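You operate a simulated robot arm through the tools that you are given. There is no shell and no other tool.

Carry out the task below with a simulated two-armed robot. There is one attempt and no reset: what you move stays moved.

TASK
Wind twenty and twenty-one until WIRE PULL shows all fives, then pin both.
Fine: keep its pointers off the red ends; leave the other two adjusters and all levers.

It is judged by the outcome, as a careful person would: the job done as asked, and still so three seconds after it is handed in. It fails if anything else is knocked over, pushed out of place, dropped, spilled or broken.

THE ROBOT
Two 7-joint arms with fingered hands on one trunk that stands fixed in place. Base frame: the origin is at the foot of the trunk, x ahead of it, y to its left, z up. Lengths are in mm, angles in degrees, forces in N, time in s.
The left shoulder is at [22, 214, 1298], the right one opposite. With the tool pointing down near the work surface each hand reaches from about 100 to 580 mm from the base axis, measured 20 degrees to its own side. Payload 3.6 kg a hand.
The TCP of each hand is the grasp point between the finger pads, 22 mm short of the fingertips. In the tool frame z runs along the fingers and y along their closing line. The gripper opens to 132 mm; its body begins 60 mm behind the TCP. The gripper is a hand of 4 fingers: y runs from the thumb to the fingers, the wrist lies at [0, 0, -203] in the tool frame.
Orientation is that of the tool frame in the base frame, as [roll, pitch, yaw] about the fixed x, y, z axes, in that order (R = Rz(yaw) Ry(pitch) Rx(roll)). With the fingers straight down and closing along the base's y, the tool's x points along the base's -x, its y along +y and its z along -z.

THE INTERFACE
- The arms move only by the tool step_arm. It takes "left_series", "right_series" or both (then of equal length, played together; a hand with none holds still); each is text: rows parted by semicolons, each of 6 numbers parted by spaces: the shift along the tool's x, y, z in units of 150 mm (1.0 is 150 mm), then the turn, a rotation vector about the tool's x, y, z in units of 60 degrees (1.0 is 60 degrees). In form: dx dy dz rx ry rz; .... A call has 1 to 20 rows; each row is the pose to reach, as a shift and turn from the pose commanded when the call began, along the tool's axes at that moment. A call with a number of a shift or a turn outside -1 to 1 is refused whole. A row lasts 0.2 s, in which the tool goes at most 50 mm and 8.6 degrees; a call with a longer step from one row to the next is refused whole. Where a pose cannot be reached the arm comes as near as it can. A force on the tool above 70 N (or 10 N above the force at the start of the call, whichever is more), or a blocked arm, ends the call early, and 0.2 s more pass. In this call time passes only in rows, and 0.2 s behind the last. The reply holds the time, the measured pose of the TCP, the force on the tool along the base axes, the opening and the grip force, in the units named above and with some noise, with the torque about the TCP (base axes, N m) and any sound that the robot's microphone picked up.
- Cameras (640 x 400 px; columns grow to the right, rows downward): "scene" is now at [156.7, -46.9, 1227.9]; the picture's right is [-0.50, -0.87, 0.00], its down [-0.17, 0.10, -0.98] and it looks along [0.85, -0.49, -0.20] (base axes); focal length 214 px, centre (320, 200). "left" rides on the left gripper at [-53, -53, -84] in its tool frame; the picture's right is [0.71, -0.71, 0.00], its down [0.53, 0.53, -0.67] and it looks along [0.47, 0.47, 0.74] (tool axes); focal length 247 px, centre (320, 200). "right" rides on the right gripper at [53, -53, -84] in its tool frame; the picture's right is [0.71, 0.71, 0.00], its down [-0.53, 0.53, -0.67] and it looks along [-0.47, 0.47, 0.74] (tool axes); focal length 247 px, centre (320, 200). There is no depth. A picture from a camera that has moved, and an enlarged one, comes with that camera's place and axes in the base frame and with its lens.
- grab_frame(camera): a new picture of that camera. No time passes.
- raise_lower(by): moves the trunk up (or, below 0, down) by that many mm; the arms and the scene camera ride with it, the base frame stays. It gives what a move gives, with no picture.
- curl_fingers(finger1, finger2, finger3, thumb_bend, hand): sets how far each is bent, from 0 (flat) to 1 (curled in); at 0.3 the hand is open as for a grip, at 0.7 the pads meet at the TCP. One left out holds its place. A second passes; each finger stops where it meets its share of the squeeze, and holds until it gets a number again. It is the only way to open and close the hand. It gives what a move gives, with no picture; readings hold the bend of each and the force on the fingers (four entries, about 0 where the hand has none), thumb and palm.
- aim_head(pan, tilt): turns the head with the scene camera to pan (to the left, within 60 degrees either way) and tilt (down, from -29 to 69), counted from straight ahead of the robot (the tilt from the chest, where the trunk bows). It gives what a move gives.
- inspect(camera, box): a new picture of the part [left, top, right, bottom] of that camera's present view, enlarged. No time passes.
- finish_job(): hands the job in; it is judged then, once.

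Places have to be worked out from the pictures, the camera data and where the tool is seen. Open the grippers and draw the arms clear of the work before you hand the job in, unless the task says otherwise.

The tools are called after "Call:" as a command line: name --argument value ..., lists and objects as JSON in quotes. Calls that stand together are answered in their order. step_arm: Moves the arms, as the interface text tells. Its arguments: {"type":"object","properties":{"left_series":{"type":"string"},"right_series":{"type":"string"}},"required":[]} The other tools are called the same way: raise_lower (by) moves the trunk up or down; curl_fingers (finger1, finger2, finger3, thumb_bend, hand) moves the fingers one by one; aim_head (pan, tilt) turns the head that bears the scene camera; grab_frame (camera) takes a picture; inspect (camera, box) takes an enlarged picture of a part of a camera's view; finish_job () hands the job in.

At the start:

```text
clock: 0.0
left_tool_pos: [354.0, -6.3, 1199.6]
left_orientation: [180.0, 0.1, -179.9]
left_contact_force: [0.1, 0.4, -0.1]
left_ft_torque: [0.0, 0.03, 0.01]
left_gripper_width: 131.8
left_gripper_force: 0.1
left_shape: jaw
left_bend: [0.3, 0.3, 0.3, 0.3]
left_finger forces: [0.0, 0.0, 0.1, 0.1, 0.0, 0.0]
right_tool_pos: [333.0, -343.0, 1185.5]
right_orientation: [-180.0, -0.1, 179.9]
right_contact_force: [-0.6, 0.2, 0.0]
right_ft_torque: [0.0, 0.02, 0.0]
right_gripper_width: 131.9
right_gripper_force: 0.1
right_shape: jaw
right_bend: [0.3, 0.3, 0.3, 0.3]
right_finger forces: [0.0, 0.0, 0.0, 0.1, 0.0, 0.1]
trunk travel left (down, up): [-575.0, 101.0]
head pan, tilt (commanded): [-30.0, 11.4]
```

scene: 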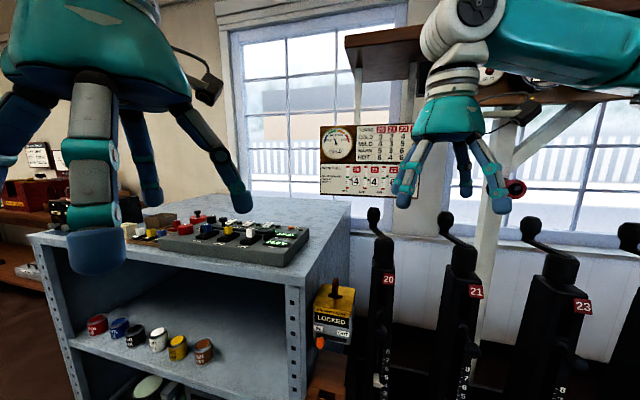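
right: 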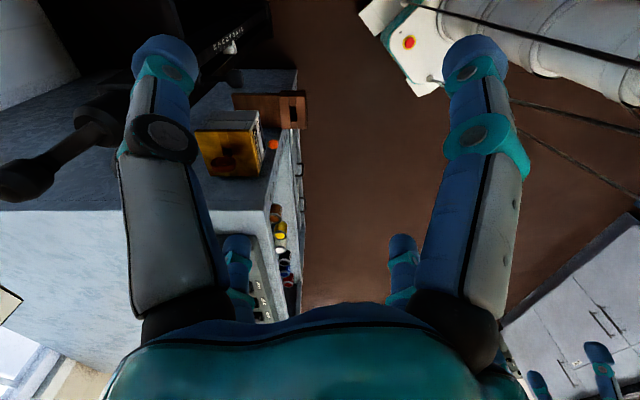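
left: 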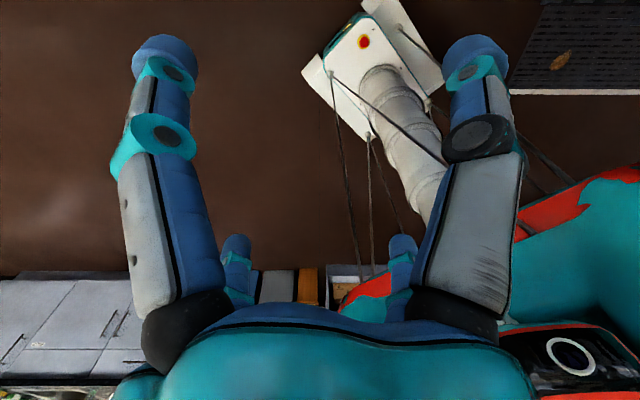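

The first pictures show a signal-box-like row of adjusters (20, 21, 23...) with cranks, a wall board and a LOCKED box. I'll enlarge parts of the scene view to read everything.

Call:
inspect --camera "scene" --box '[310, 110, 430, 210]'

Call:
inspect --camera "scene" --box '[300, 200, 500, 400]'

Call:
inspect --camera "scene" --box '[440, 200, 640, 400]'

Call:
inspect --camera "scene" --box '[60, 190, 320, 390]'

```text
4.00 times, centred on (370, 160) of scene
camera zoom: at [156.7, -46.9, 1227.9], right [-0.5, -0.87, 0.0], down [-0.17, 0.1, -0.98], along [0.85, -0.49, -0.2], focal length 858 px, centre (120, 360)
```

zoom: 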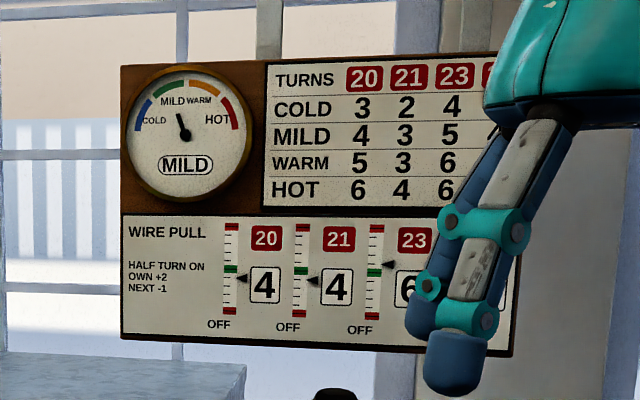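

```text
2.00 times, centred on (400, 300) of scene
camera zoom: at [156.7, -46.9, 1227.9], right [-0.5, -0.87, 0.0], down [-0.17, 0.1, -0.98], along [0.85, -0.49, -0.2], focal length 429 px, centre (160, 0)
```

zoom: 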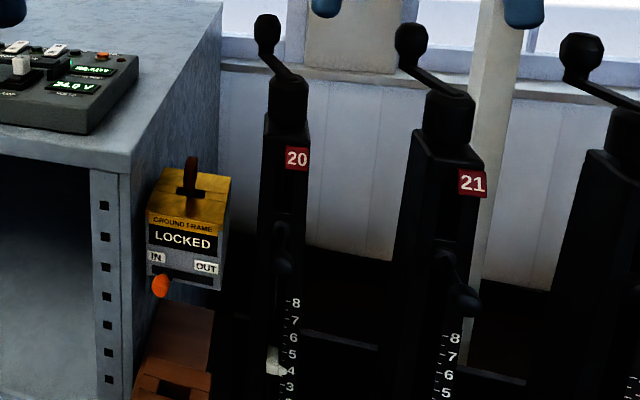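

```text
2.00 times, centred on (540, 300) of scene
camera zoom: at [156.7, -46.9, 1227.9], right [-0.5, -0.87, 0.0], down [-0.17, 0.1, -0.98], along [0.85, -0.49, -0.2], focal length 429 px, centre (-120, 0)
```

zoom: 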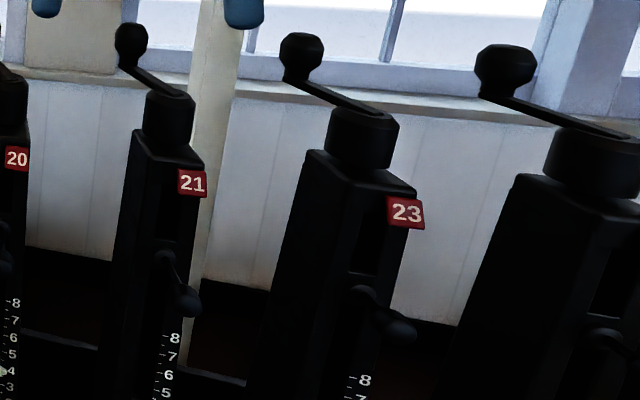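

```text
2.00 times, centred on (190, 290) of scene
camera zoom: at [156.7, -46.9, 1227.9], right [-0.5, -0.87, 0.0], down [-0.17, 0.1, -0.98], along [0.85, -0.49, -0.2], focal length 429 px, centre (580, 20)
```

zoom: 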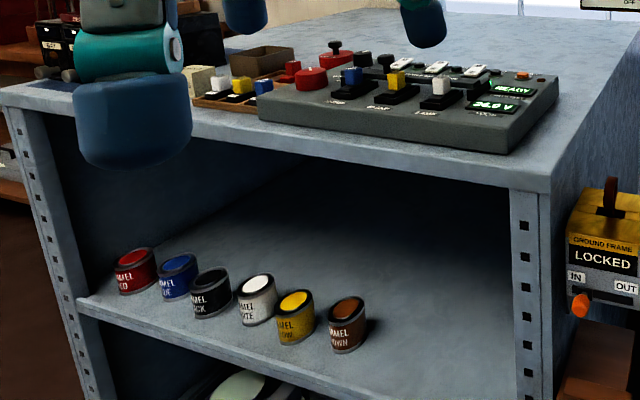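

The wire pull reads 20:4, 21:4, 23:6 and a hidden fourth; the card says half a turn on gives own +2, next −1. I'll look around more with the head, right and down, to see the adjusters and pins.

Call:
aim_head --pan -50 --tilt 35

Call:
grab_frame --camera "scene"

```text
clock: 0.9
left_tool_pos: [355.1, -6.5, 1199.6]
left_orientation: [-179.9, 0.0, -179.9]
left_contact_force: [1.3, -0.2, -0.7]
left_ft_torque: [-0.01, 0.02, -0.02]
left_gripper_width: 131.8
left_gripper_force: 0.0
left_shape: jaw
left_bend: [0.3, 0.3, 0.3, 0.3]
left_finger forces: [0.1, 0.0, 0.0, 0.1, 0.0, 0.0]
right_tool_pos: [332.9, -343.4, 1186.1]
right_orientation: [-179.9, 0.0, 180.0]
right_contact_force: [-1.4, 0.1, -0.5]
right_ft_torque: [-0.01, -0.01, 0.0]
right_gripper_width: 131.9
right_gripper_force: 0.0
right_shape: jaw
right_bend: [0.3, 0.3, 0.3, 0.3]
right_finger forces: [0.0, 0.0, 0.0, 0.0, 0.0, 0.0]
trunk travel left (down, up): [-575.0, 101.0]
head pan, tilt (commanded): [-50.0, 35.0]
```

```text
taken
camera scene: at [132.6, -67.8, 1190.1], right [-0.77, -0.64, 0.0], down [-0.37, 0.44, -0.82], along [0.53, -0.63, -0.57], focal length 214 px, centre (320, 200)
```

scene: 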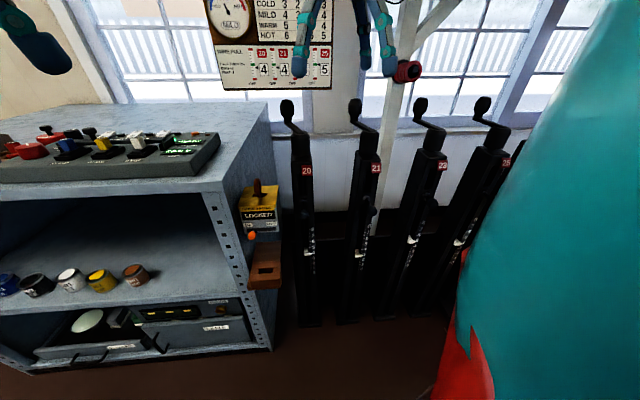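

Four adjusters stand along the window wall to the robot's right. I'll enlarge them and the board.

Call:
inspect --camera "scene" --box '[200, 0, 340, 95]'

Call:
inspect --camera "scene" --box '[230, 90, 390, 330]'

Call:
inspect --camera "scene" --box '[270, 90, 390, 190]'

Call:
inspect --camera "scene" --box '[280, 170, 400, 270]'

Call:
inspect --camera "scene" --box '[380, 90, 540, 270]'

Call:
inspect --camera "scene" --box '[210, 160, 310, 300]'

```text
4.21 times, centred on (270, 48) of scene
camera zoom: at [132.6, -67.8, 1190.1], right [-0.77, -0.64, 0.0], down [-0.37, 0.44, -0.82], along [0.53, -0.63, -0.57], focal length 903 px, centre (530, 842)
```

zoom: 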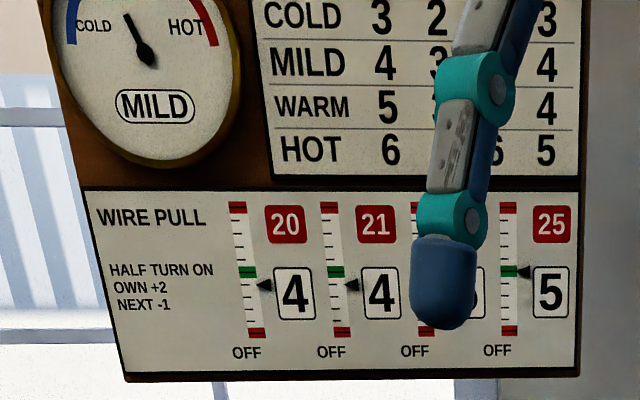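

```text
1.67 times, centred on (310, 210) of scene
camera zoom: at [132.6, -67.8, 1190.1], right [-0.77, -0.64, 0.0], down [-0.37, 0.44, -0.82], along [0.53, -0.63, -0.57], focal length 358 px, centre (337, 183)
```

zoom: 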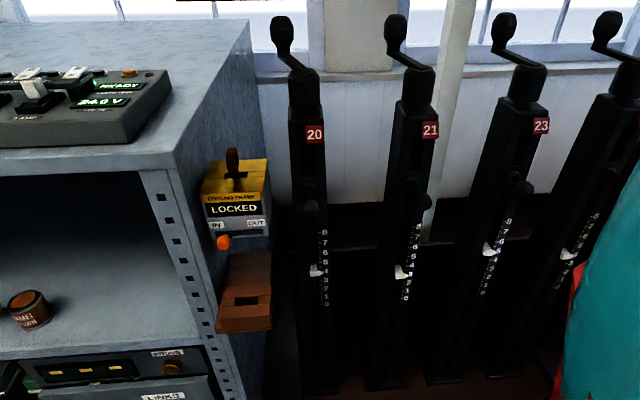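

```text
4.00 times, centred on (330, 140) of scene
camera zoom: at [132.6, -67.8, 1190.1], right [-0.77, -0.64, 0.0], down [-0.37, 0.44, -0.82], along [0.53, -0.63, -0.57], focal length 858 px, centre (280, 440)
```

zoom: 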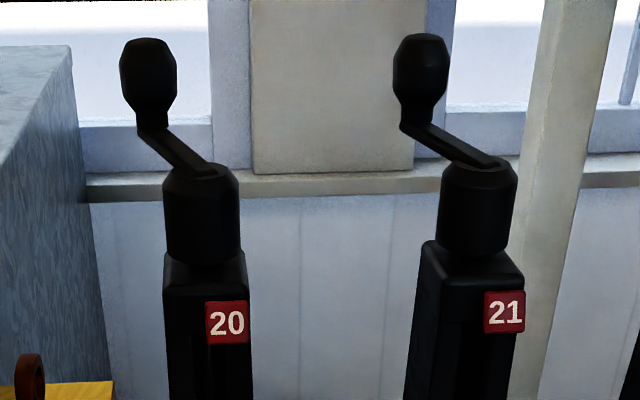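

```text
4.00 times, centred on (340, 220) of scene
camera zoom: at [132.6, -67.8, 1190.1], right [-0.77, -0.64, 0.0], down [-0.37, 0.44, -0.82], along [0.53, -0.63, -0.57], focal length 858 px, centre (240, 120)
```

zoom: 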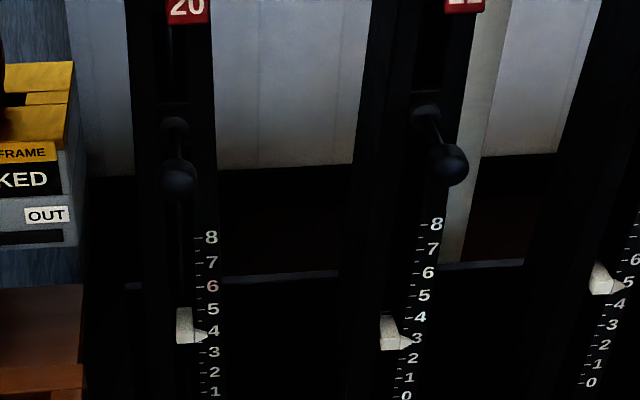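

```text
2.22 times, centred on (460, 180) of scene
camera zoom: at [132.6, -67.8, 1190.1], right [-0.77, -0.64, 0.0], down [-0.37, 0.44, -0.82], along [0.53, -0.63, -0.57], focal length 477 px, centre (9, 244)
```

zoom: 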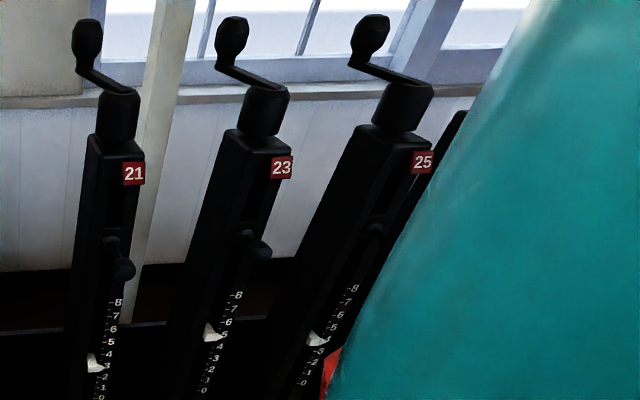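

```text
2.86 times, centred on (260, 230) of scene
camera zoom: at [132.6, -67.8, 1190.1], right [-0.77, -0.64, 0.0], down [-0.37, 0.44, -0.82], along [0.53, -0.63, -0.57], focal length 613 px, centre (491, 114)
```

zoom: 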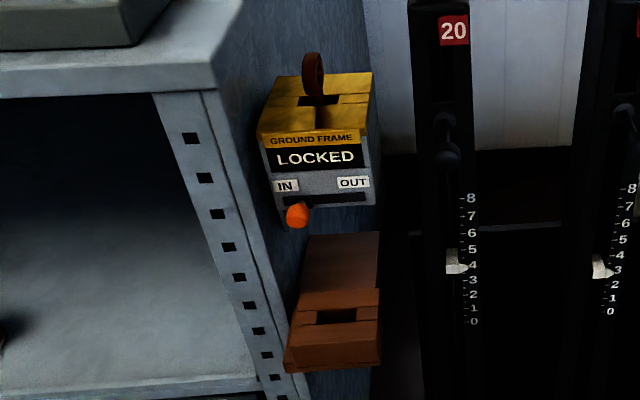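

The turns scales match the MILD row (20:4, 21:3, 23:5, 25:4), and pulls are 4, 4, 6, 5, so half a turn on for both 20 and 21 should give all fives. I need better geometry, so I'll look from other head angles first.

Call:
aim_head --pan -45 --tilt 10

Call:
grab_frame --camera "scene"

Call:
inspect --camera "scene" --box '[240, 190, 440, 315]'

Call:
aim_head --pan -45 --tilt 60

Call:
grab_frame --camera "scene"

```text
clock: 1.8
left_tool_pos: [355.2, -6.7, 1201.3]
left_orientation: [-179.9, 0.0, -180.0]
left_contact_force: [0.5, 0.2, -0.5]
left_ft_torque: [0.0, 0.0, -0.01]
left_gripper_width: 131.9
left_gripper_force: 0.0
left_shape: jaw
left_bend: [0.3, 0.3, 0.3, 0.3]
left_finger forces: [0.1, 0.0, 0.1, 0.1, 0.0, 0.0]
right_tool_pos: [333.7, -344.1, 1186.1]
right_orientation: [179.9, 0.0, 180.0]
right_contact_force: [-0.3, 0.2, 0.3]
right_ft_torque: [-0.01, 0.01, 0.02]
right_gripper_width: 132.0
right_gripper_force: 0.1
right_shape: jaw
right_bend: [0.3, 0.3, 0.3, 0.3]
right_finger forces: [0.0, 0.1, 0.0, 0.1, 0.1, 0.0]
trunk travel left (down, up): [-575.0, 101.0]
head pan, tilt (commanded): [-45.0, 10.0]
```

```text
taken
camera scene: at [141.7, -66.1, 1230.1], right [-0.71, -0.71, 0.0], down [-0.12, 0.12, -0.98], along [0.7, -0.7, -0.18], focal length 214 px, centre (320, 200)
```

scene: 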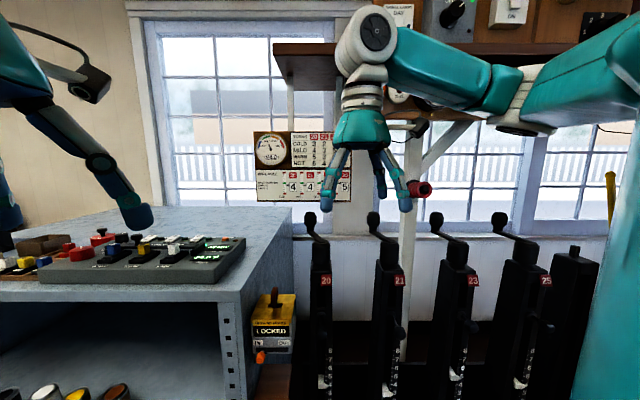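

```text
3.20 times, centred on (340, 252) of scene
camera zoom: at [141.7, -66.1, 1230.1], right [-0.71, -0.71, 0.0], down [-0.12, 0.12, -0.98], along [0.7, -0.7, -0.18], focal length 686 px, centre (256, 32)
```

zoom: 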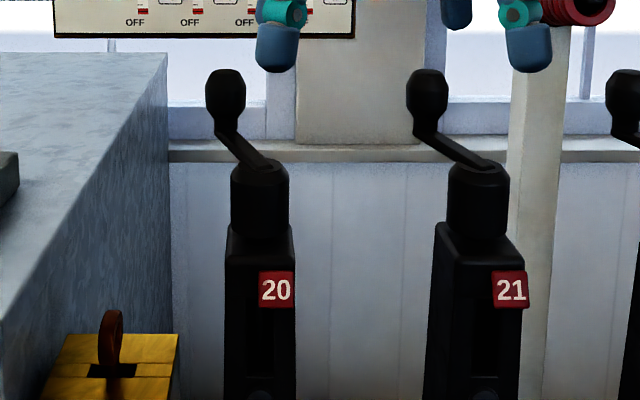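

```text
clock: 2.9
left_tool_pos: [355.1, -7.2, 1202.0]
left_orientation: [-180.0, 0.1, -179.9]
left_contact_force: [0.2, -0.7, 0.4]
left_ft_torque: [0.01, 0.0, 0.0]
left_gripper_width: 131.7
left_gripper_force: 0.0
left_shape: jaw
left_bend: [0.3, 0.3, 0.3, 0.3]
left_finger forces: [0.0, 0.0, 0.1, 0.1, 0.0, 0.0]
right_tool_pos: [333.2, -342.0, 1186.8]
right_orientation: [179.9, 0.0, -180.0]
right_contact_force: [0.9, -0.4, -1.1]
right_ft_torque: [0.02, 0.01, -0.01]
right_gripper_width: 131.9
right_gripper_force: 0.1
right_shape: jaw
right_bend: [0.3, 0.3, 0.3, 0.3]
right_finger forces: [0.1, 0.0, 0.1, 0.1, 0.1, 0.0]
trunk travel left (down, up): [-575.0, 101.0]
head pan, tilt (commanded): [-45.0, 60.0]
```

```text
taken
camera scene: at [123.1, -47.5, 1155.8], right [-0.71, -0.71, 0.0], down [-0.61, 0.61, -0.5], along [0.35, -0.35, -0.87], focal length 214 px, centre (320, 200)
```

scene: 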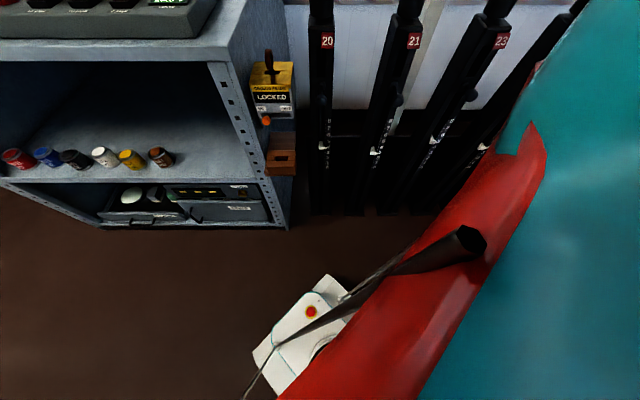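

With the head at pan −45 the row is seen square-on, so the wall normal is about [0.71, −0.71]. I estimate plate 20 near [522,−470,905]; I'll lower the trunk 150 mm (both hands have clear floor under them) for a good triangulation baseline and a closer look at the pins.

Call:
raise_lower --by -150

Call:
aim_head --pan -45 --tilt 10

Call:
grab_frame --camera "scene"

Call:
inspect --camera "scene" --box '[290, 180, 450, 280]'

Call:
inspect --camera "scene" --box '[290, 240, 450, 340]'

```text
clock: 4.7
left_tool_pos: [354.5, -7.5, 1050.7]
left_orientation: [180.0, 0.1, -179.8]
left_contact_force: [-0.1, -0.7, 0.5]
left_ft_torque: [-0.01, 0.01, 0.0]
left_gripper_width: 132.0
left_gripper_force: 0.1
left_shape: jaw
left_bend: [0.3, 0.3, 0.3, 0.3]
left_finger forces: [0.0, 0.0, 0.0, 0.1, 0.0, 0.1]
right_tool_pos: [332.0, -342.4, 1037.4]
right_orientation: [179.9, 0.0, 180.0]
right_contact_force: [0.4, 0.4, -0.2]
right_ft_torque: [-0.04, 0.02, 0.0]
right_gripper_width: 132.0
right_gripper_force: 0.0
right_shape: jaw
right_bend: [0.3, 0.3, 0.3, 0.3]
right_finger forces: [0.0, 0.0, 0.1, 0.1, 0.1, 0.0]
trunk travel left (down, up): [-425.0, 251.0]
head pan, tilt (commanded): [-45.0, 60.0]
```

```text
clock: 5.9
left_tool_pos: [354.4, -6.6, 1050.0]
left_orientation: [180.0, -0.1, -179.8]
left_contact_force: [0.2, -0.1, 0.0]
left_ft_torque: [-0.03, 0.03, 0.03]
left_gripper_width: 131.9
left_gripper_force: 0.0
left_shape: jaw
left_bend: [0.3, 0.3, 0.3, 0.3]
left_finger forces: [0.0, 0.1, 0.0, 0.1, 0.0, 0.0]
right_tool_pos: [333.2, -343.2, 1036.0]
right_orientation: [180.0, 0.0, 180.0]
right_contact_force: [-0.3, 0.4, -0.8]
right_ft_torque: [0.0, 0.01, 0.01]
right_gripper_width: 132.0
right_gripper_force: 0.0
right_shape: jaw
right_bend: [0.3, 0.3, 0.3, 0.3]
right_finger forces: [0.0, 0.0, 0.0, 0.0, 0.0, 0.0]
trunk travel left (down, up): [-425.0, 251.0]
head pan, tilt (commanded): [-45.0, 10.0]
```

```text
taken
camera scene: at [142.5, -66.1, 1078.2], right [-0.71, -0.71, 0.0], down [-0.12, 0.12, -0.98], along [0.7, -0.7, -0.18], focal length 214 px, centre (320, 200)
```

scene: 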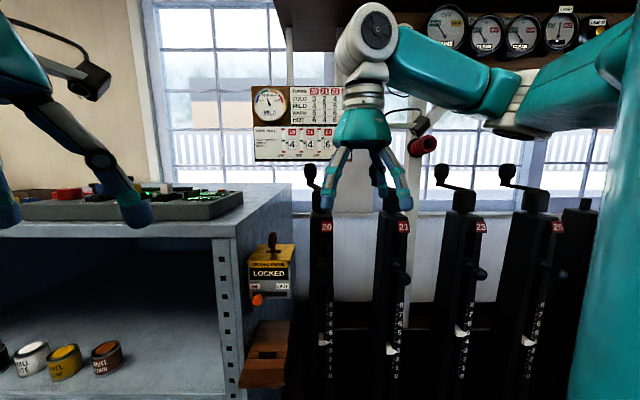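

```text
4.00 times, centred on (370, 230) of scene
camera zoom: at [142.5, -66.1, 1078.2], right [-0.71, -0.71, 0.0], down [-0.12, 0.12, -0.98], along [0.7, -0.7, -0.18], focal length 858 px, centre (120, 80)
```

zoom: 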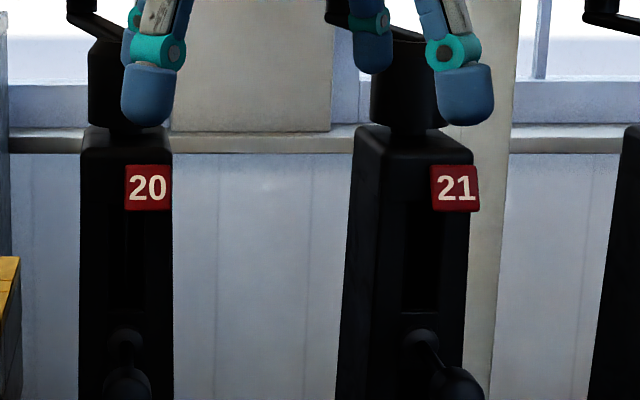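

```text
4.00 times, centred on (370, 290) of scene
camera zoom: at [142.5, -66.1, 1078.2], right [-0.71, -0.71, 0.0], down [-0.12, 0.12, -0.98], along [0.7, -0.7, -0.18], focal length 858 px, centre (120, -160)
```

zoom: 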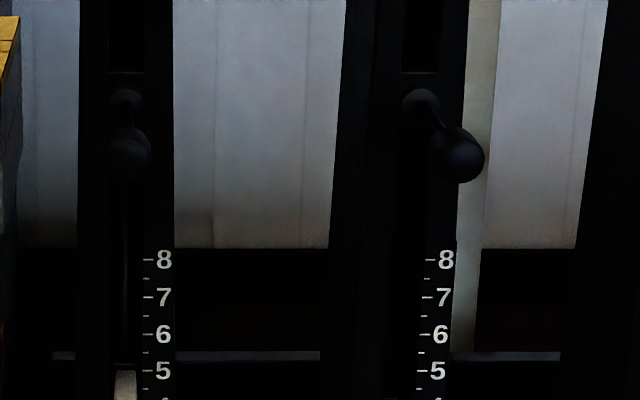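

The pins look like ball-ended plungers sticking out toward the robot on each post front. Triangulating gives post fronts at about 691 mm along the wall normal, spaced 200 mm. I'll zoom more on knobs, pins of all four, and the board.

Call:
inspect --camera "scene" --box '[300, 150, 380, 200]'

Call:
inspect --camera "scene" --box '[360, 150, 440, 200]'

Call:
inspect --camera "scene" --box '[310, 240, 390, 290]'

Call:
inspect --camera "scene" --box '[370, 250, 450, 300]'

Call:
inspect --camera "scene" --box '[440, 180, 600, 280]'

Call:
inspect --camera "scene" --box '[300, 280, 420, 380]'

Call:
inspect --camera "scene" --box '[240, 80, 360, 165]'

```text
8.00 times, centred on (340, 175) of scene
camera zoom: at [142.5, -66.1, 1078.2], right [-0.71, -0.71, 0.0], down [-0.12, 0.12, -0.98], along [0.7, -0.7, -0.18], focal length 1716 px, centre (160, 400)
```

zoom: 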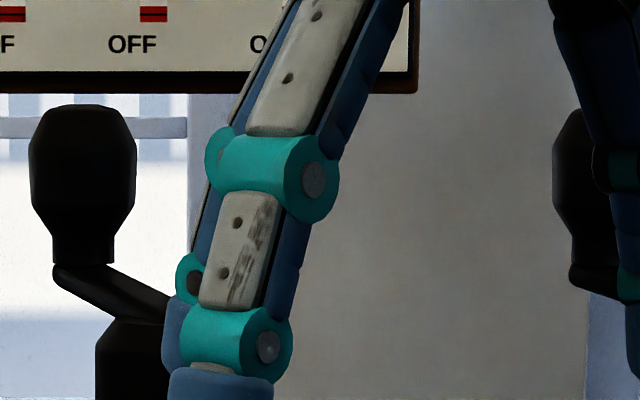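

```text
8.00 times, centred on (400, 175) of scene
camera zoom: at [142.5, -66.1, 1078.2], right [-0.71, -0.71, 0.0], down [-0.12, 0.12, -0.98], along [0.7, -0.7, -0.18], focal length 1716 px, centre (-320, 400)
```

zoom: 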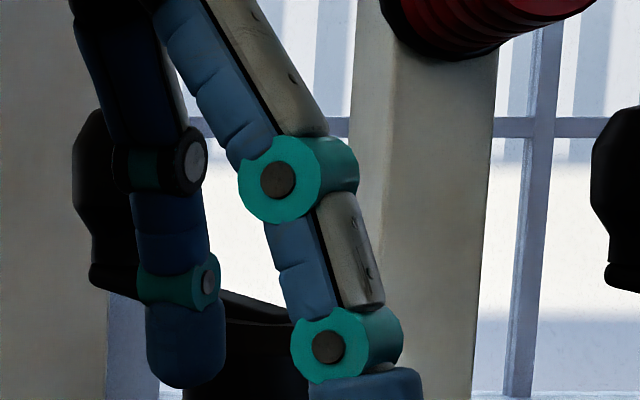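

```text
8.00 times, centred on (350, 265) of scene
camera zoom: at [142.5, -66.1, 1078.2], right [-0.71, -0.71, 0.0], down [-0.12, 0.12, -0.98], along [0.7, -0.7, -0.18], focal length 1716 px, centre (80, -320)
```

zoom: 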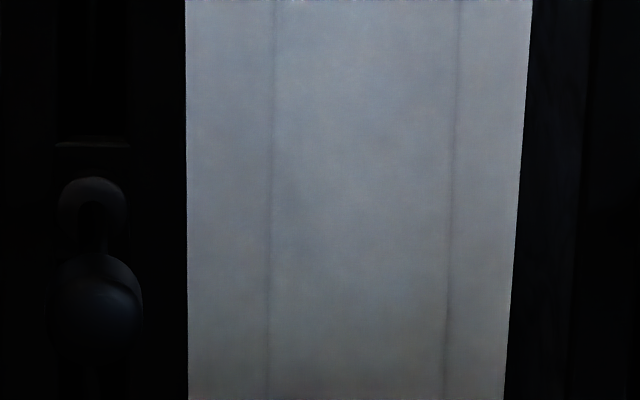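

```text
8.00 times, centred on (410, 275) of scene
camera zoom: at [142.5, -66.1, 1078.2], right [-0.71, -0.71, 0.0], down [-0.12, 0.12, -0.98], along [0.7, -0.7, -0.18], focal length 1716 px, centre (-400, -400)
```

zoom: 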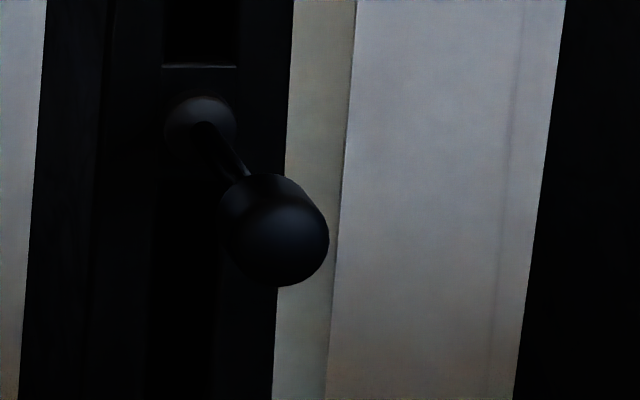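

```text
4.00 times, centred on (520, 230) of scene
camera zoom: at [142.5, -66.1, 1078.2], right [-0.71, -0.71, 0.0], down [-0.12, 0.12, -0.98], along [0.7, -0.7, -0.18], focal length 858 px, centre (-480, 80)
```

zoom: 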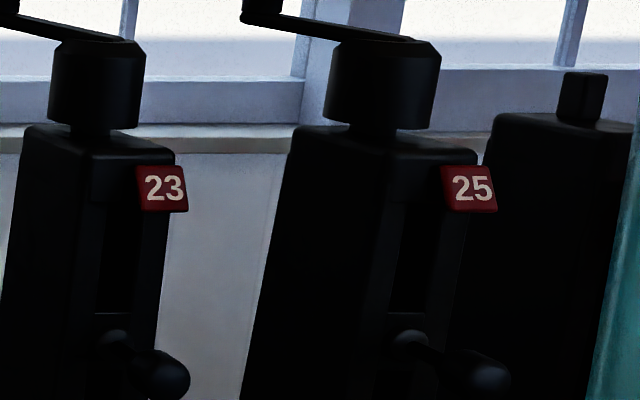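

```text
4.00 times, centred on (360, 330) of scene
camera zoom: at [142.5, -66.1, 1078.2], right [-0.71, -0.71, 0.0], down [-0.12, 0.12, -0.98], along [0.7, -0.7, -0.18], focal length 858 px, centre (160, -320)
```

zoom: 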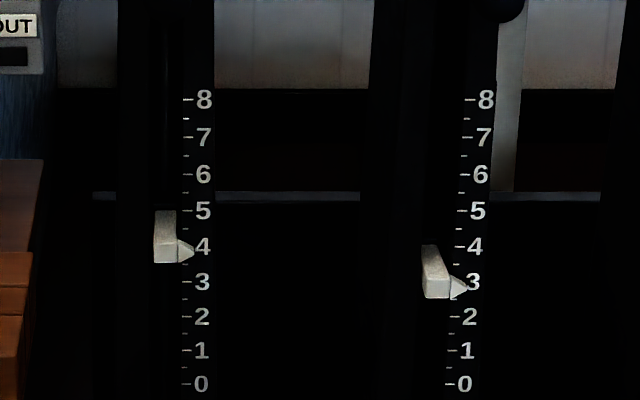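

```text
4.71 times, centred on (300, 122) of scene
camera zoom: at [142.5, -66.1, 1078.2], right [-0.71, -0.71, 0.0], down [-0.12, 0.12, -0.98], along [0.7, -0.7, -0.18], focal length 1009 px, centre (414, 565)
```

zoom: 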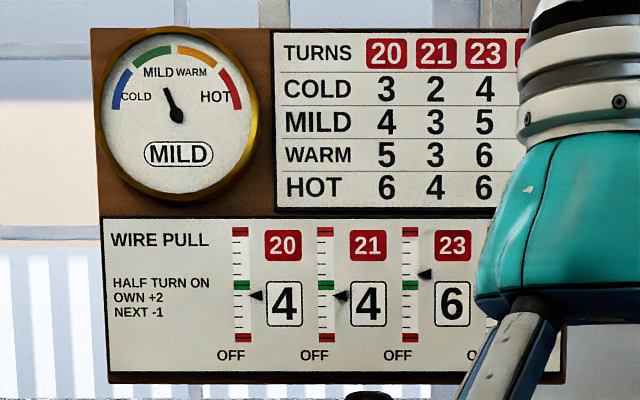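

Estimates in wall coordinates (u to the right along the row, n toward the wall): crank centres at u≈−50 (20) and 150 (21), n≈742; knob of 20 at u≈−83, n≈788, z≈1052; pins are 70 mm plungers at z≈800 with the ball at n≈620. I'll test how the right hand's digits fold, so I know which can be tucked away.

Call:
curl_fingers --hand "right" --finger1 1.0 --finger3 0.0

Call:
grab_frame --camera "right"

Call:
inspect --camera "scene" --box '[280, 80, 480, 220]'

```text
clock: 6.9
left_tool_pos: [355.2, -7.0, 1049.8]
left_orientation: [-179.9, 0.0, -180.0]
left_contact_force: [0.2, 0.2, -0.1]
left_ft_torque: [0.0, 0.0, -0.01]
left_gripper_width: 131.9
left_gripper_force: 0.0
left_shape: jaw
left_bend: [0.3, 0.3, 0.3, 0.3]
left_finger forces: [0.0, 0.1, 0.1, 0.0, 0.0, 0.1]
right_tool_pos: [334.7, -342.7, 1034.8]
right_orientation: [-179.9, 0.0, 179.9]
right_contact_force: [-0.4, 1.4, 0.1]
right_ft_torque: [0.0, 0.0, -0.02]
right_gripper_width: 71.4
right_gripper_force: 0.0
right_shape: fingers
right_bend: [1.0, 0.3, 0.01, 0.3]
right_finger forces: [0.1, 0.0, 0.0, 0.0, 0.0, 0.1]
trunk travel left (down, up): [-425.0, 251.0]
head pan, tilt (commanded): [-45.0, 10.0]
```

```text
taken
camera right: at [279.3, -397.4, 1119.6], right [-0.71, 0.71, 0.0], down [0.53, 0.53, 0.67], along [0.47, 0.47, -0.74], focal length 247 px, centre (320, 200)
```

right: 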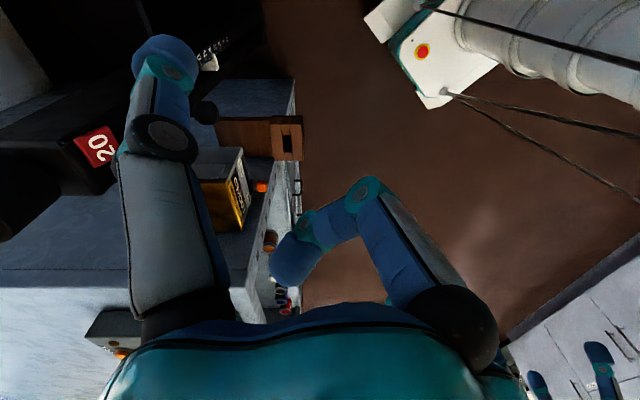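

```text
2.86 times, centred on (380, 150) of scene
camera zoom: at [142.5, -66.1, 1078.3], right [-0.71, -0.71, 0.0], down [-0.12, 0.12, -0.98], along [0.7, -0.7, -0.17], focal length 613 px, centre (149, 343)
```

zoom: 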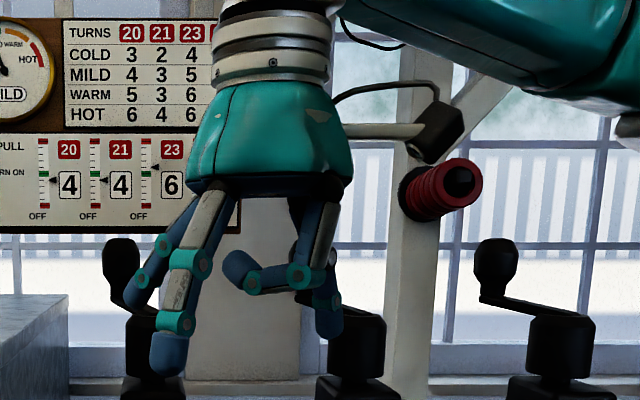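

Finger1 (tool +x) folds to the palm when curled; the digits sit at 90° round the hand, so I can tuck finger1 and use thumb, finger2 and finger3 around a crank knob with the hand pitched about 45° forward-down. I'll set finger3 back, raise the trunk 50 mm, and yaw the hand 45° to face the row.

Call:
curl_fingers --hand "right" --finger1 1.0 --finger2 0.3 --finger3 0.3 --thumb_bend 0.3

Call:
raise_lower --by 50

Call:
step_arm --right_series "0 0 -0.06 0 0 0.125; 0 0 -0.12 0 0 0.25; 0 0 -0.18 0 0 0.375; 0 0 -0.24 0 0 0.5; 0 0 -0.3 0 0 0.625; 0 0 -0.35 0 0 0.75"

Call:
grab_frame --camera "scene"

Call:
grab_frame --camera "right"

```text
clock: 7.9
left_tool_pos: [355.1, -5.9, 1050.7]
left_orientation: [-179.9, 0.0, -179.9]
left_contact_force: [0.1, -0.5, -0.8]
left_ft_torque: [0.01, -0.02, 0.01]
left_gripper_width: 131.9
left_gripper_force: 0.1
left_shape: jaw
left_bend: [0.3, 0.3, 0.3, 0.3]
left_finger forces: [0.0, 0.0, 0.0, 0.0, 0.0, 0.0]
right_tool_pos: [332.9, -344.3, 1036.1]
right_orientation: [-179.9, -0.1, 180.0]
right_contact_force: [-0.5, 0.0, 0.2]
right_ft_torque: [-0.01, 0.0, 0.0]
right_gripper_width: 71.5
right_gripper_force: 0.0
right_shape: fingers
right_bend: [1.0, 0.3, 0.3, 0.3]
right_finger forces: [0.0, 0.0, 0.0, 0.0, 0.0, 0.0]
trunk travel left (down, up): [-425.0, 251.0]
head pan, tilt (commanded): [-45.0, 10.0]
```

```text
clock: 8.8
left_tool_pos: [354.6, -6.6, 1099.9]
left_orientation: [179.9, -0.1, -179.9]
left_contact_force: [-0.6, -0.8, 0.3]
left_ft_torque: [0.0, 0.0, 0.02]
left_gripper_width: 132.0
left_gripper_force: 0.0
left_shape: jaw
left_bend: [0.3, 0.3, 0.3, 0.3]
left_finger forces: [0.0, 0.0, 0.0, 0.0, 0.1, 0.1]
right_tool_pos: [332.3, -343.8, 1086.7]
right_orientation: [179.9, -0.2, 180.0]
right_contact_force: [0.4, -0.3, -0.6]
right_ft_torque: [0.02, -0.04, 0.02]
right_gripper_width: 71.7
right_gripper_force: 0.1
right_shape: fingers
right_bend: [1.0, 0.3, 0.3, 0.3]
right_finger forces: [0.0, 0.1, 0.1, 0.0, 0.1, 0.0]
trunk travel left (down, up): [-475.0, 201.0]
head pan, tilt (commanded): [-45.0, 10.0]
```

```text
clock: 10.2
left_tool_pos: [355.0, -7.0, 1099.7]
left_orientation: [-179.9, 0.0, -179.9]
left_contact_force: [-0.6, -0.1, -0.9]
left_ft_torque: [0.04, -0.01, -0.04]
left_gripper_width: 132.0
left_gripper_force: 0.1
left_shape: jaw
left_bend: [0.3, 0.3, 0.3, 0.3]
left_finger forces: [0.0, 0.0, 0.1, 0.1, 0.0, 0.1]
right_tool_pos: [332.8, -342.7, 1137.5]
right_orientation: [-179.9, -0.1, 134.9]
right_contact_force: [-0.6, -0.7, -0.4]
right_ft_torque: [0.02, 0.02, 0.04]
right_gripper_width: 71.5
right_gripper_force: 0.1
right_shape: fingers
right_bend: [1.0, 0.3, 0.3, 0.3]
right_finger forces: [0.1, 0.0, 0.0, 0.1, 0.0, 0.0]
trunk travel left (down, up): [-475.0, 201.0]
head pan, tilt (commanded): [-45.0, 10.0]
```

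```text
taken
camera scene: at [142.1, -66.0, 1129.3], right [-0.71, -0.71, 0.0], down [-0.12, 0.12, -0.98], along [0.7, -0.7, -0.17], focal length 214 px, centre (320, 200)
```

scene: 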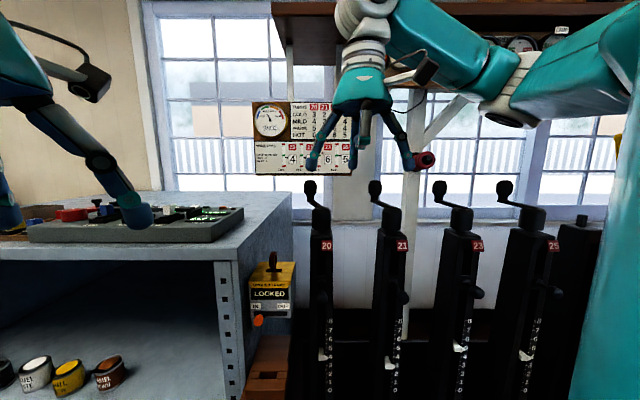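

```text
taken
camera right: at [257.6, -343.3, 1221.6], right [0.0, 1.0, 0.0], down [0.74, 0.0, 0.67], along [0.67, 0.0, -0.74], focal length 247 px, centre (320, 200)
```

right: 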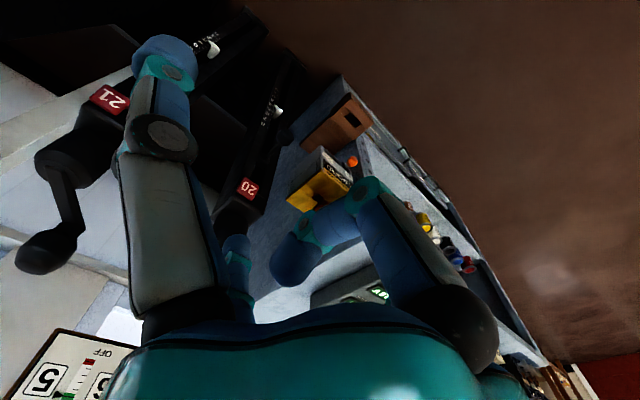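

The right-hand camera now sees crank 21 from above. I'll zoom in there and in the scene view for a better fix on the crank centre and knob.

Call:
inspect --camera "right" --box '[0, 60, 200, 300]'

Call:
inspect --camera "scene" --box '[295, 170, 415, 245]'

Call:
inspect --camera "scene" --box '[415, 170, 575, 270]'

```text
1.67 times, centred on (100, 180) of right
camera zoom: at [257.6, -343.3, 1221.6], right [0.0, 1.0, 0.0], down [0.74, 0.0, 0.67], along [0.67, 0.0, -0.74], focal length 412 px, centre (687, 233)
```

zoom: 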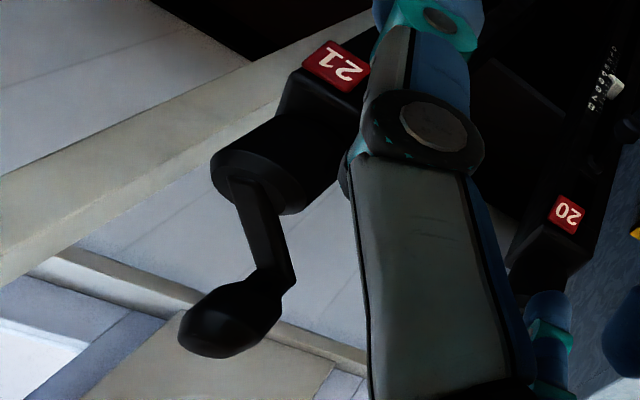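

```text
5.33 times, centred on (355, 208) of scene
camera zoom: at [142.1, -66.0, 1129.3], right [-0.71, -0.71, 0.0], down [-0.12, 0.12, -0.98], along [0.7, -0.7, -0.17], focal length 1144 px, centre (133, 160)
```

zoom: 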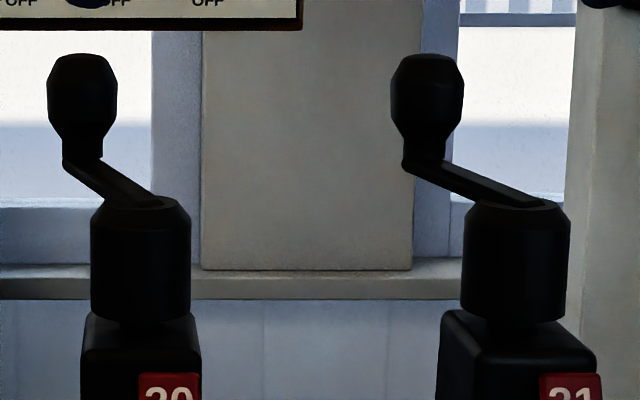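

```text
4.00 times, centred on (495, 220) of scene
camera zoom: at [142.1, -66.0, 1129.3], right [-0.71, -0.71, 0.0], down [-0.12, 0.12, -0.98], along [0.7, -0.7, -0.17], focal length 858 px, centre (-380, 120)
```

zoom: 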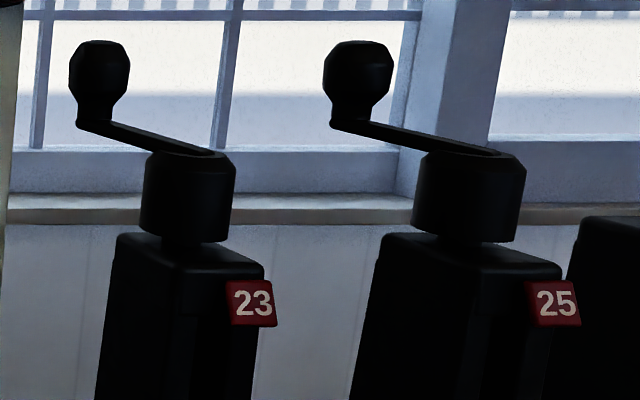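

Refined fix: crank 21 centre at u≈150, n≈734 with its knob at u≈116, n≈802, z≈1054 (radius ≈76); crank 20 is the same, 200 mm to the left. I'll pitch the hand 45° forward and carry it in front of crank 21, still well short of it.

Call:
step_arm --right_series "-0.1 -0.09 0 0 -0.094 0; -0.2 -0.18 0 0 -0.188 0; -0.3 -0.27 0 0 -0.281 0; -0.4 -0.36 0 0 -0.375 0; -0.5 -0.45 0 0 -0.469 0; -0.6 -0.54 0 0 -0.563 0; -0.7 -0.63 0 0 -0.656 0; -0.8 -0.72 0 0 -0.75 0"

Call:
grab_frame --camera "scene"

Call:
grab_frame --camera "right"

```text
clock: 12.0
left_tool_pos: [353.6, -5.3, 1100.3]
left_orientation: [-179.9, 0.1, -179.9]
left_contact_force: [0.0, -0.4, 0.4]
left_ft_torque: [0.01, -0.01, -0.02]
left_gripper_width: 131.8
left_gripper_force: 0.1
left_shape: jaw
left_bend: [0.3, 0.3, 0.3, 0.3]
left_finger forces: [0.0, 0.0, 0.0, 0.0, 0.1, 0.0]
right_tool_pos: [340.7, -506.7, 1137.1]
right_orientation: [180.0, 45.0, 135.1]
right_contact_force: [0.0, -0.3, 0.0]
right_ft_torque: [-0.04, 0.01, 0.06]
right_gripper_width: 71.6
right_gripper_force: 0.0
right_shape: fingers
right_bend: [1.0, 0.3, 0.3, 0.3]
right_finger forces: [0.0, 0.1, 0.0, 0.0, 0.0, 0.0]
trunk travel left (down, up): [-475.0, 201.0]
head pan, tilt (commanded): [-45.0, 10.0]
```

```text
taken
camera scene: at [141.7, -66.1, 1129.4], right [-0.71, -0.71, 0.0], down [-0.12, 0.12, -0.98], along [0.7, -0.7, -0.17], focal length 214 px, centre (320, 200)
```

scene: 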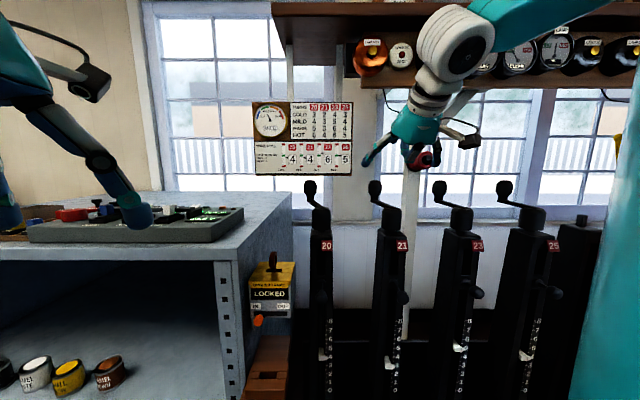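

```text
taken
camera right: at [234.4, -476.7, 1158.6], right [0.15, 0.85, -0.5], down [0.3, 0.44, 0.84], along [0.94, -0.27, -0.19], focal length 247 px, centre (320, 200)
```

right: 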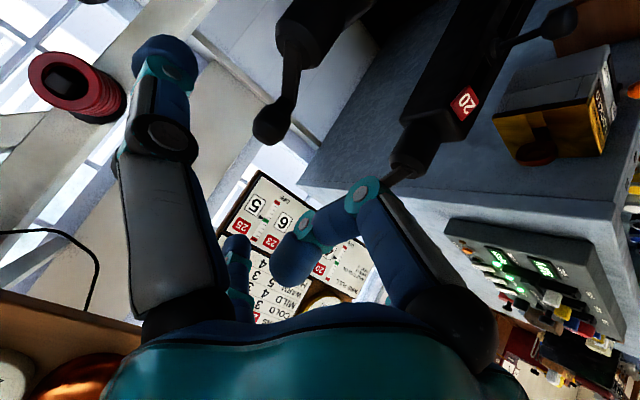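

The hand is pitched 45° and sits in front of crank 21. Before going in I want to know exactly where the shelf with instruments above is, so I'll tilt the head up and look.

Call:
aim_head --pan -50 --tilt -20

Call:
grab_frame --camera "scene"

Call:
aim_head --pan -45 --tilt 10

Call:
inspect --camera "scene" --box '[260, 0, 640, 240]'

```text
clock: 12.9
left_tool_pos: [355.1, -7.1, 1100.6]
left_orientation: [179.9, -0.1, -179.8]
left_contact_force: [-0.7, 0.2, 0.4]
left_ft_torque: [0.02, 0.01, 0.0]
left_gripper_width: 132.1
left_gripper_force: 0.1
left_shape: jaw
left_bend: [0.3, 0.3, 0.3, 0.3]
left_finger forces: [0.1, 0.0, 0.1, 0.0, 0.1, 0.0]
right_tool_pos: [341.3, -506.3, 1136.7]
right_orientation: [179.9, 44.9, 135.0]
right_contact_force: [0.5, 0.6, -0.4]
right_ft_torque: [0.02, -0.02, -0.02]
right_gripper_width: 71.5
right_gripper_force: 0.0
right_shape: fingers
right_bend: [1.0, 0.3, 0.3, 0.3]
right_finger forces: [0.0, 0.1, 0.0, 0.0, 0.1, 0.0]
trunk travel left (down, up): [-475.0, 201.0]
head pan, tilt (commanded): [-50.0, -20.0]
```

```text
taken
camera scene: at [125.1, -58.6, 1174.6], right [-0.77, -0.64, 0.0], down [0.22, -0.26, -0.94], along [0.6, -0.72, 0.34], focal length 214 px, centre (320, 200)
```

scene: 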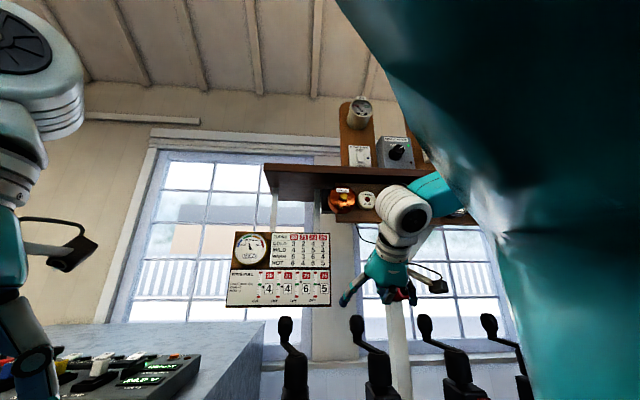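

```text
clock: 13.9
left_tool_pos: [354.9, -6.4, 1100.3]
left_orientation: [179.9, -0.1, -179.8]
left_contact_force: [-0.3, -0.9, -0.1]
left_ft_torque: [0.01, -0.01, 0.01]
left_gripper_width: 131.7
left_gripper_force: 0.2
left_shape: jaw
left_bend: [0.3, 0.3, 0.3, 0.3]
left_finger forces: [0.0, 0.0, 0.0, 0.0, 0.0, 0.1]
right_tool_pos: [340.7, -506.1, 1136.7]
right_orientation: [179.9, 44.9, 135.0]
right_contact_force: [0.1, 0.8, -0.7]
right_ft_torque: [-0.03, 0.02, -0.01]
right_gripper_width: 71.5
right_gripper_force: 0.0
right_shape: fingers
right_bend: [1.0, 0.3, 0.3, 0.3]
right_finger forces: [0.0, 0.0, 0.1, 0.0, 0.0, 0.0]
trunk travel left (down, up): [-475.0, 201.0]
head pan, tilt (commanded): [-45.0, 10.0]
```

```text
1.67 times, centred on (450, 120) of scene
camera zoom: at [141.9, -66.1, 1129.4], right [-0.71, -0.71, 0.0], down [-0.12, 0.12, -0.98], along [0.7, -0.7, -0.17], focal length 358 px, centre (103, 333)
```

zoom: 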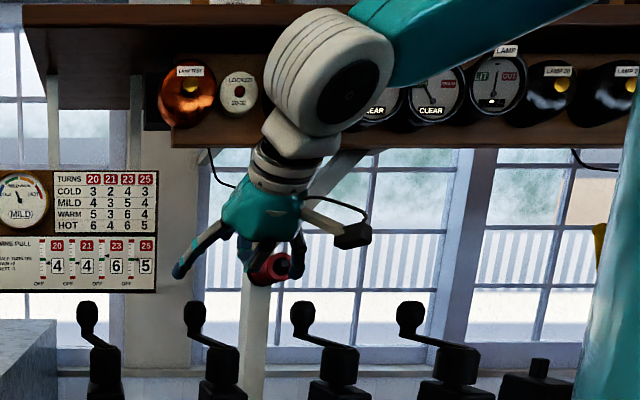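

The upper shelf is around n≈720, z≈1500 and the dial panel at n≈980, so the wrist stays clear of both. I'll advance level to a pre-grasp point above and in front of knob 21.

Call:
step_arm --right_series "-0.145 0 0.145 0 0 0; -0.29 0 0.29 0 0 0; -0.435 0 0.435 0 0 0; -0.58 0 0.58 0 0 0"

Call:
grab_frame --camera "scene"

Call:
grab_frame --camera "right"

Call:
inspect --camera "scene" --box '[330, 110, 470, 240]'

```text
clock: 14.9
left_tool_pos: [354.8, -6.4, 1099.8]
left_orientation: [179.9, -0.1, -179.9]
left_contact_force: [0.1, 0.4, -0.5]
left_ft_torque: [0.03, -0.03, -0.01]
left_gripper_width: 132.3
left_gripper_force: 0.0
left_shape: jaw
left_bend: [0.3, 0.3, 0.3, 0.3]
left_finger forces: [0.0, 0.1, 0.1, 0.0, 0.0, 0.0]
right_tool_pos: [428.6, -593.6, 1139.2]
right_orientation: [179.9, 44.9, 135.0]
right_contact_force: [-0.2, 0.0, 0.2]
right_ft_torque: [-0.02, 0.04, 0.01]
right_gripper_width: 71.7
right_gripper_force: 0.0
right_shape: fingers
right_bend: [1.0, 0.3, 0.3, 0.3]
right_finger forces: [0.0, 0.0, 0.1, 0.0, 0.0, 0.0]
trunk travel left (down, up): [-475.0, 201.0]
head pan, tilt (commanded): [-45.0, 10.0]
```

```text
taken
camera scene: at [142.4, -66.5, 1129.2], right [-0.71, -0.71, 0.0], down [-0.12, 0.12, -0.98], along [0.7, -0.7, -0.17], focal length 214 px, centre (320, 200)
```

scene: 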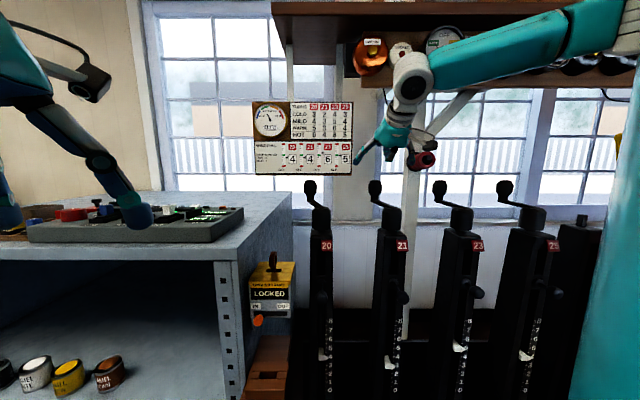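

```text
taken
camera right: at [321.2, -563.1, 1160.5], right [0.15, 0.85, -0.5], down [0.3, 0.44, 0.84], along [0.94, -0.27, -0.19], focal length 247 px, centre (320, 200)
```

right: 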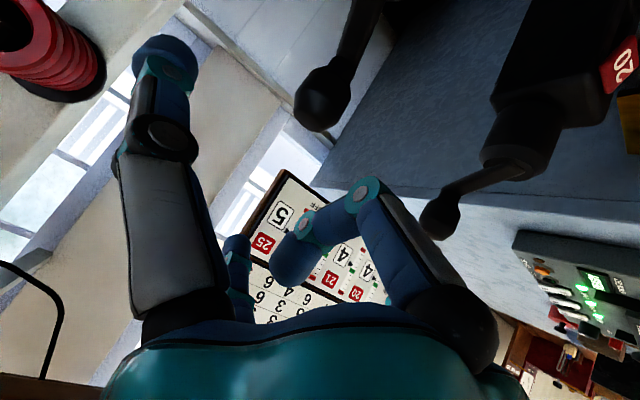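

```text
3.08 times, centred on (400, 175) of scene
camera zoom: at [142.4, -66.5, 1129.2], right [-0.71, -0.71, 0.0], down [-0.12, 0.12, -0.98], along [0.7, -0.7, -0.17], focal length 660 px, centre (74, 277)
```

zoom: 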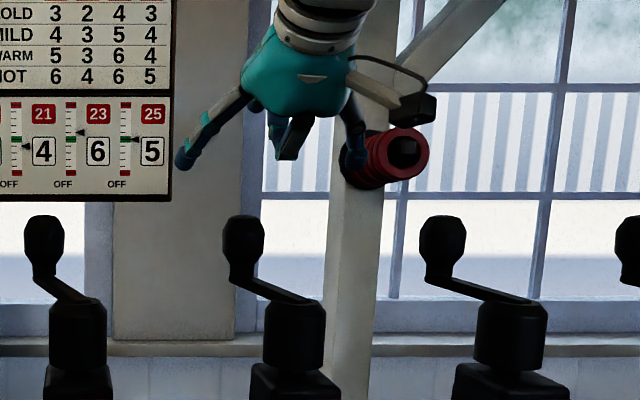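

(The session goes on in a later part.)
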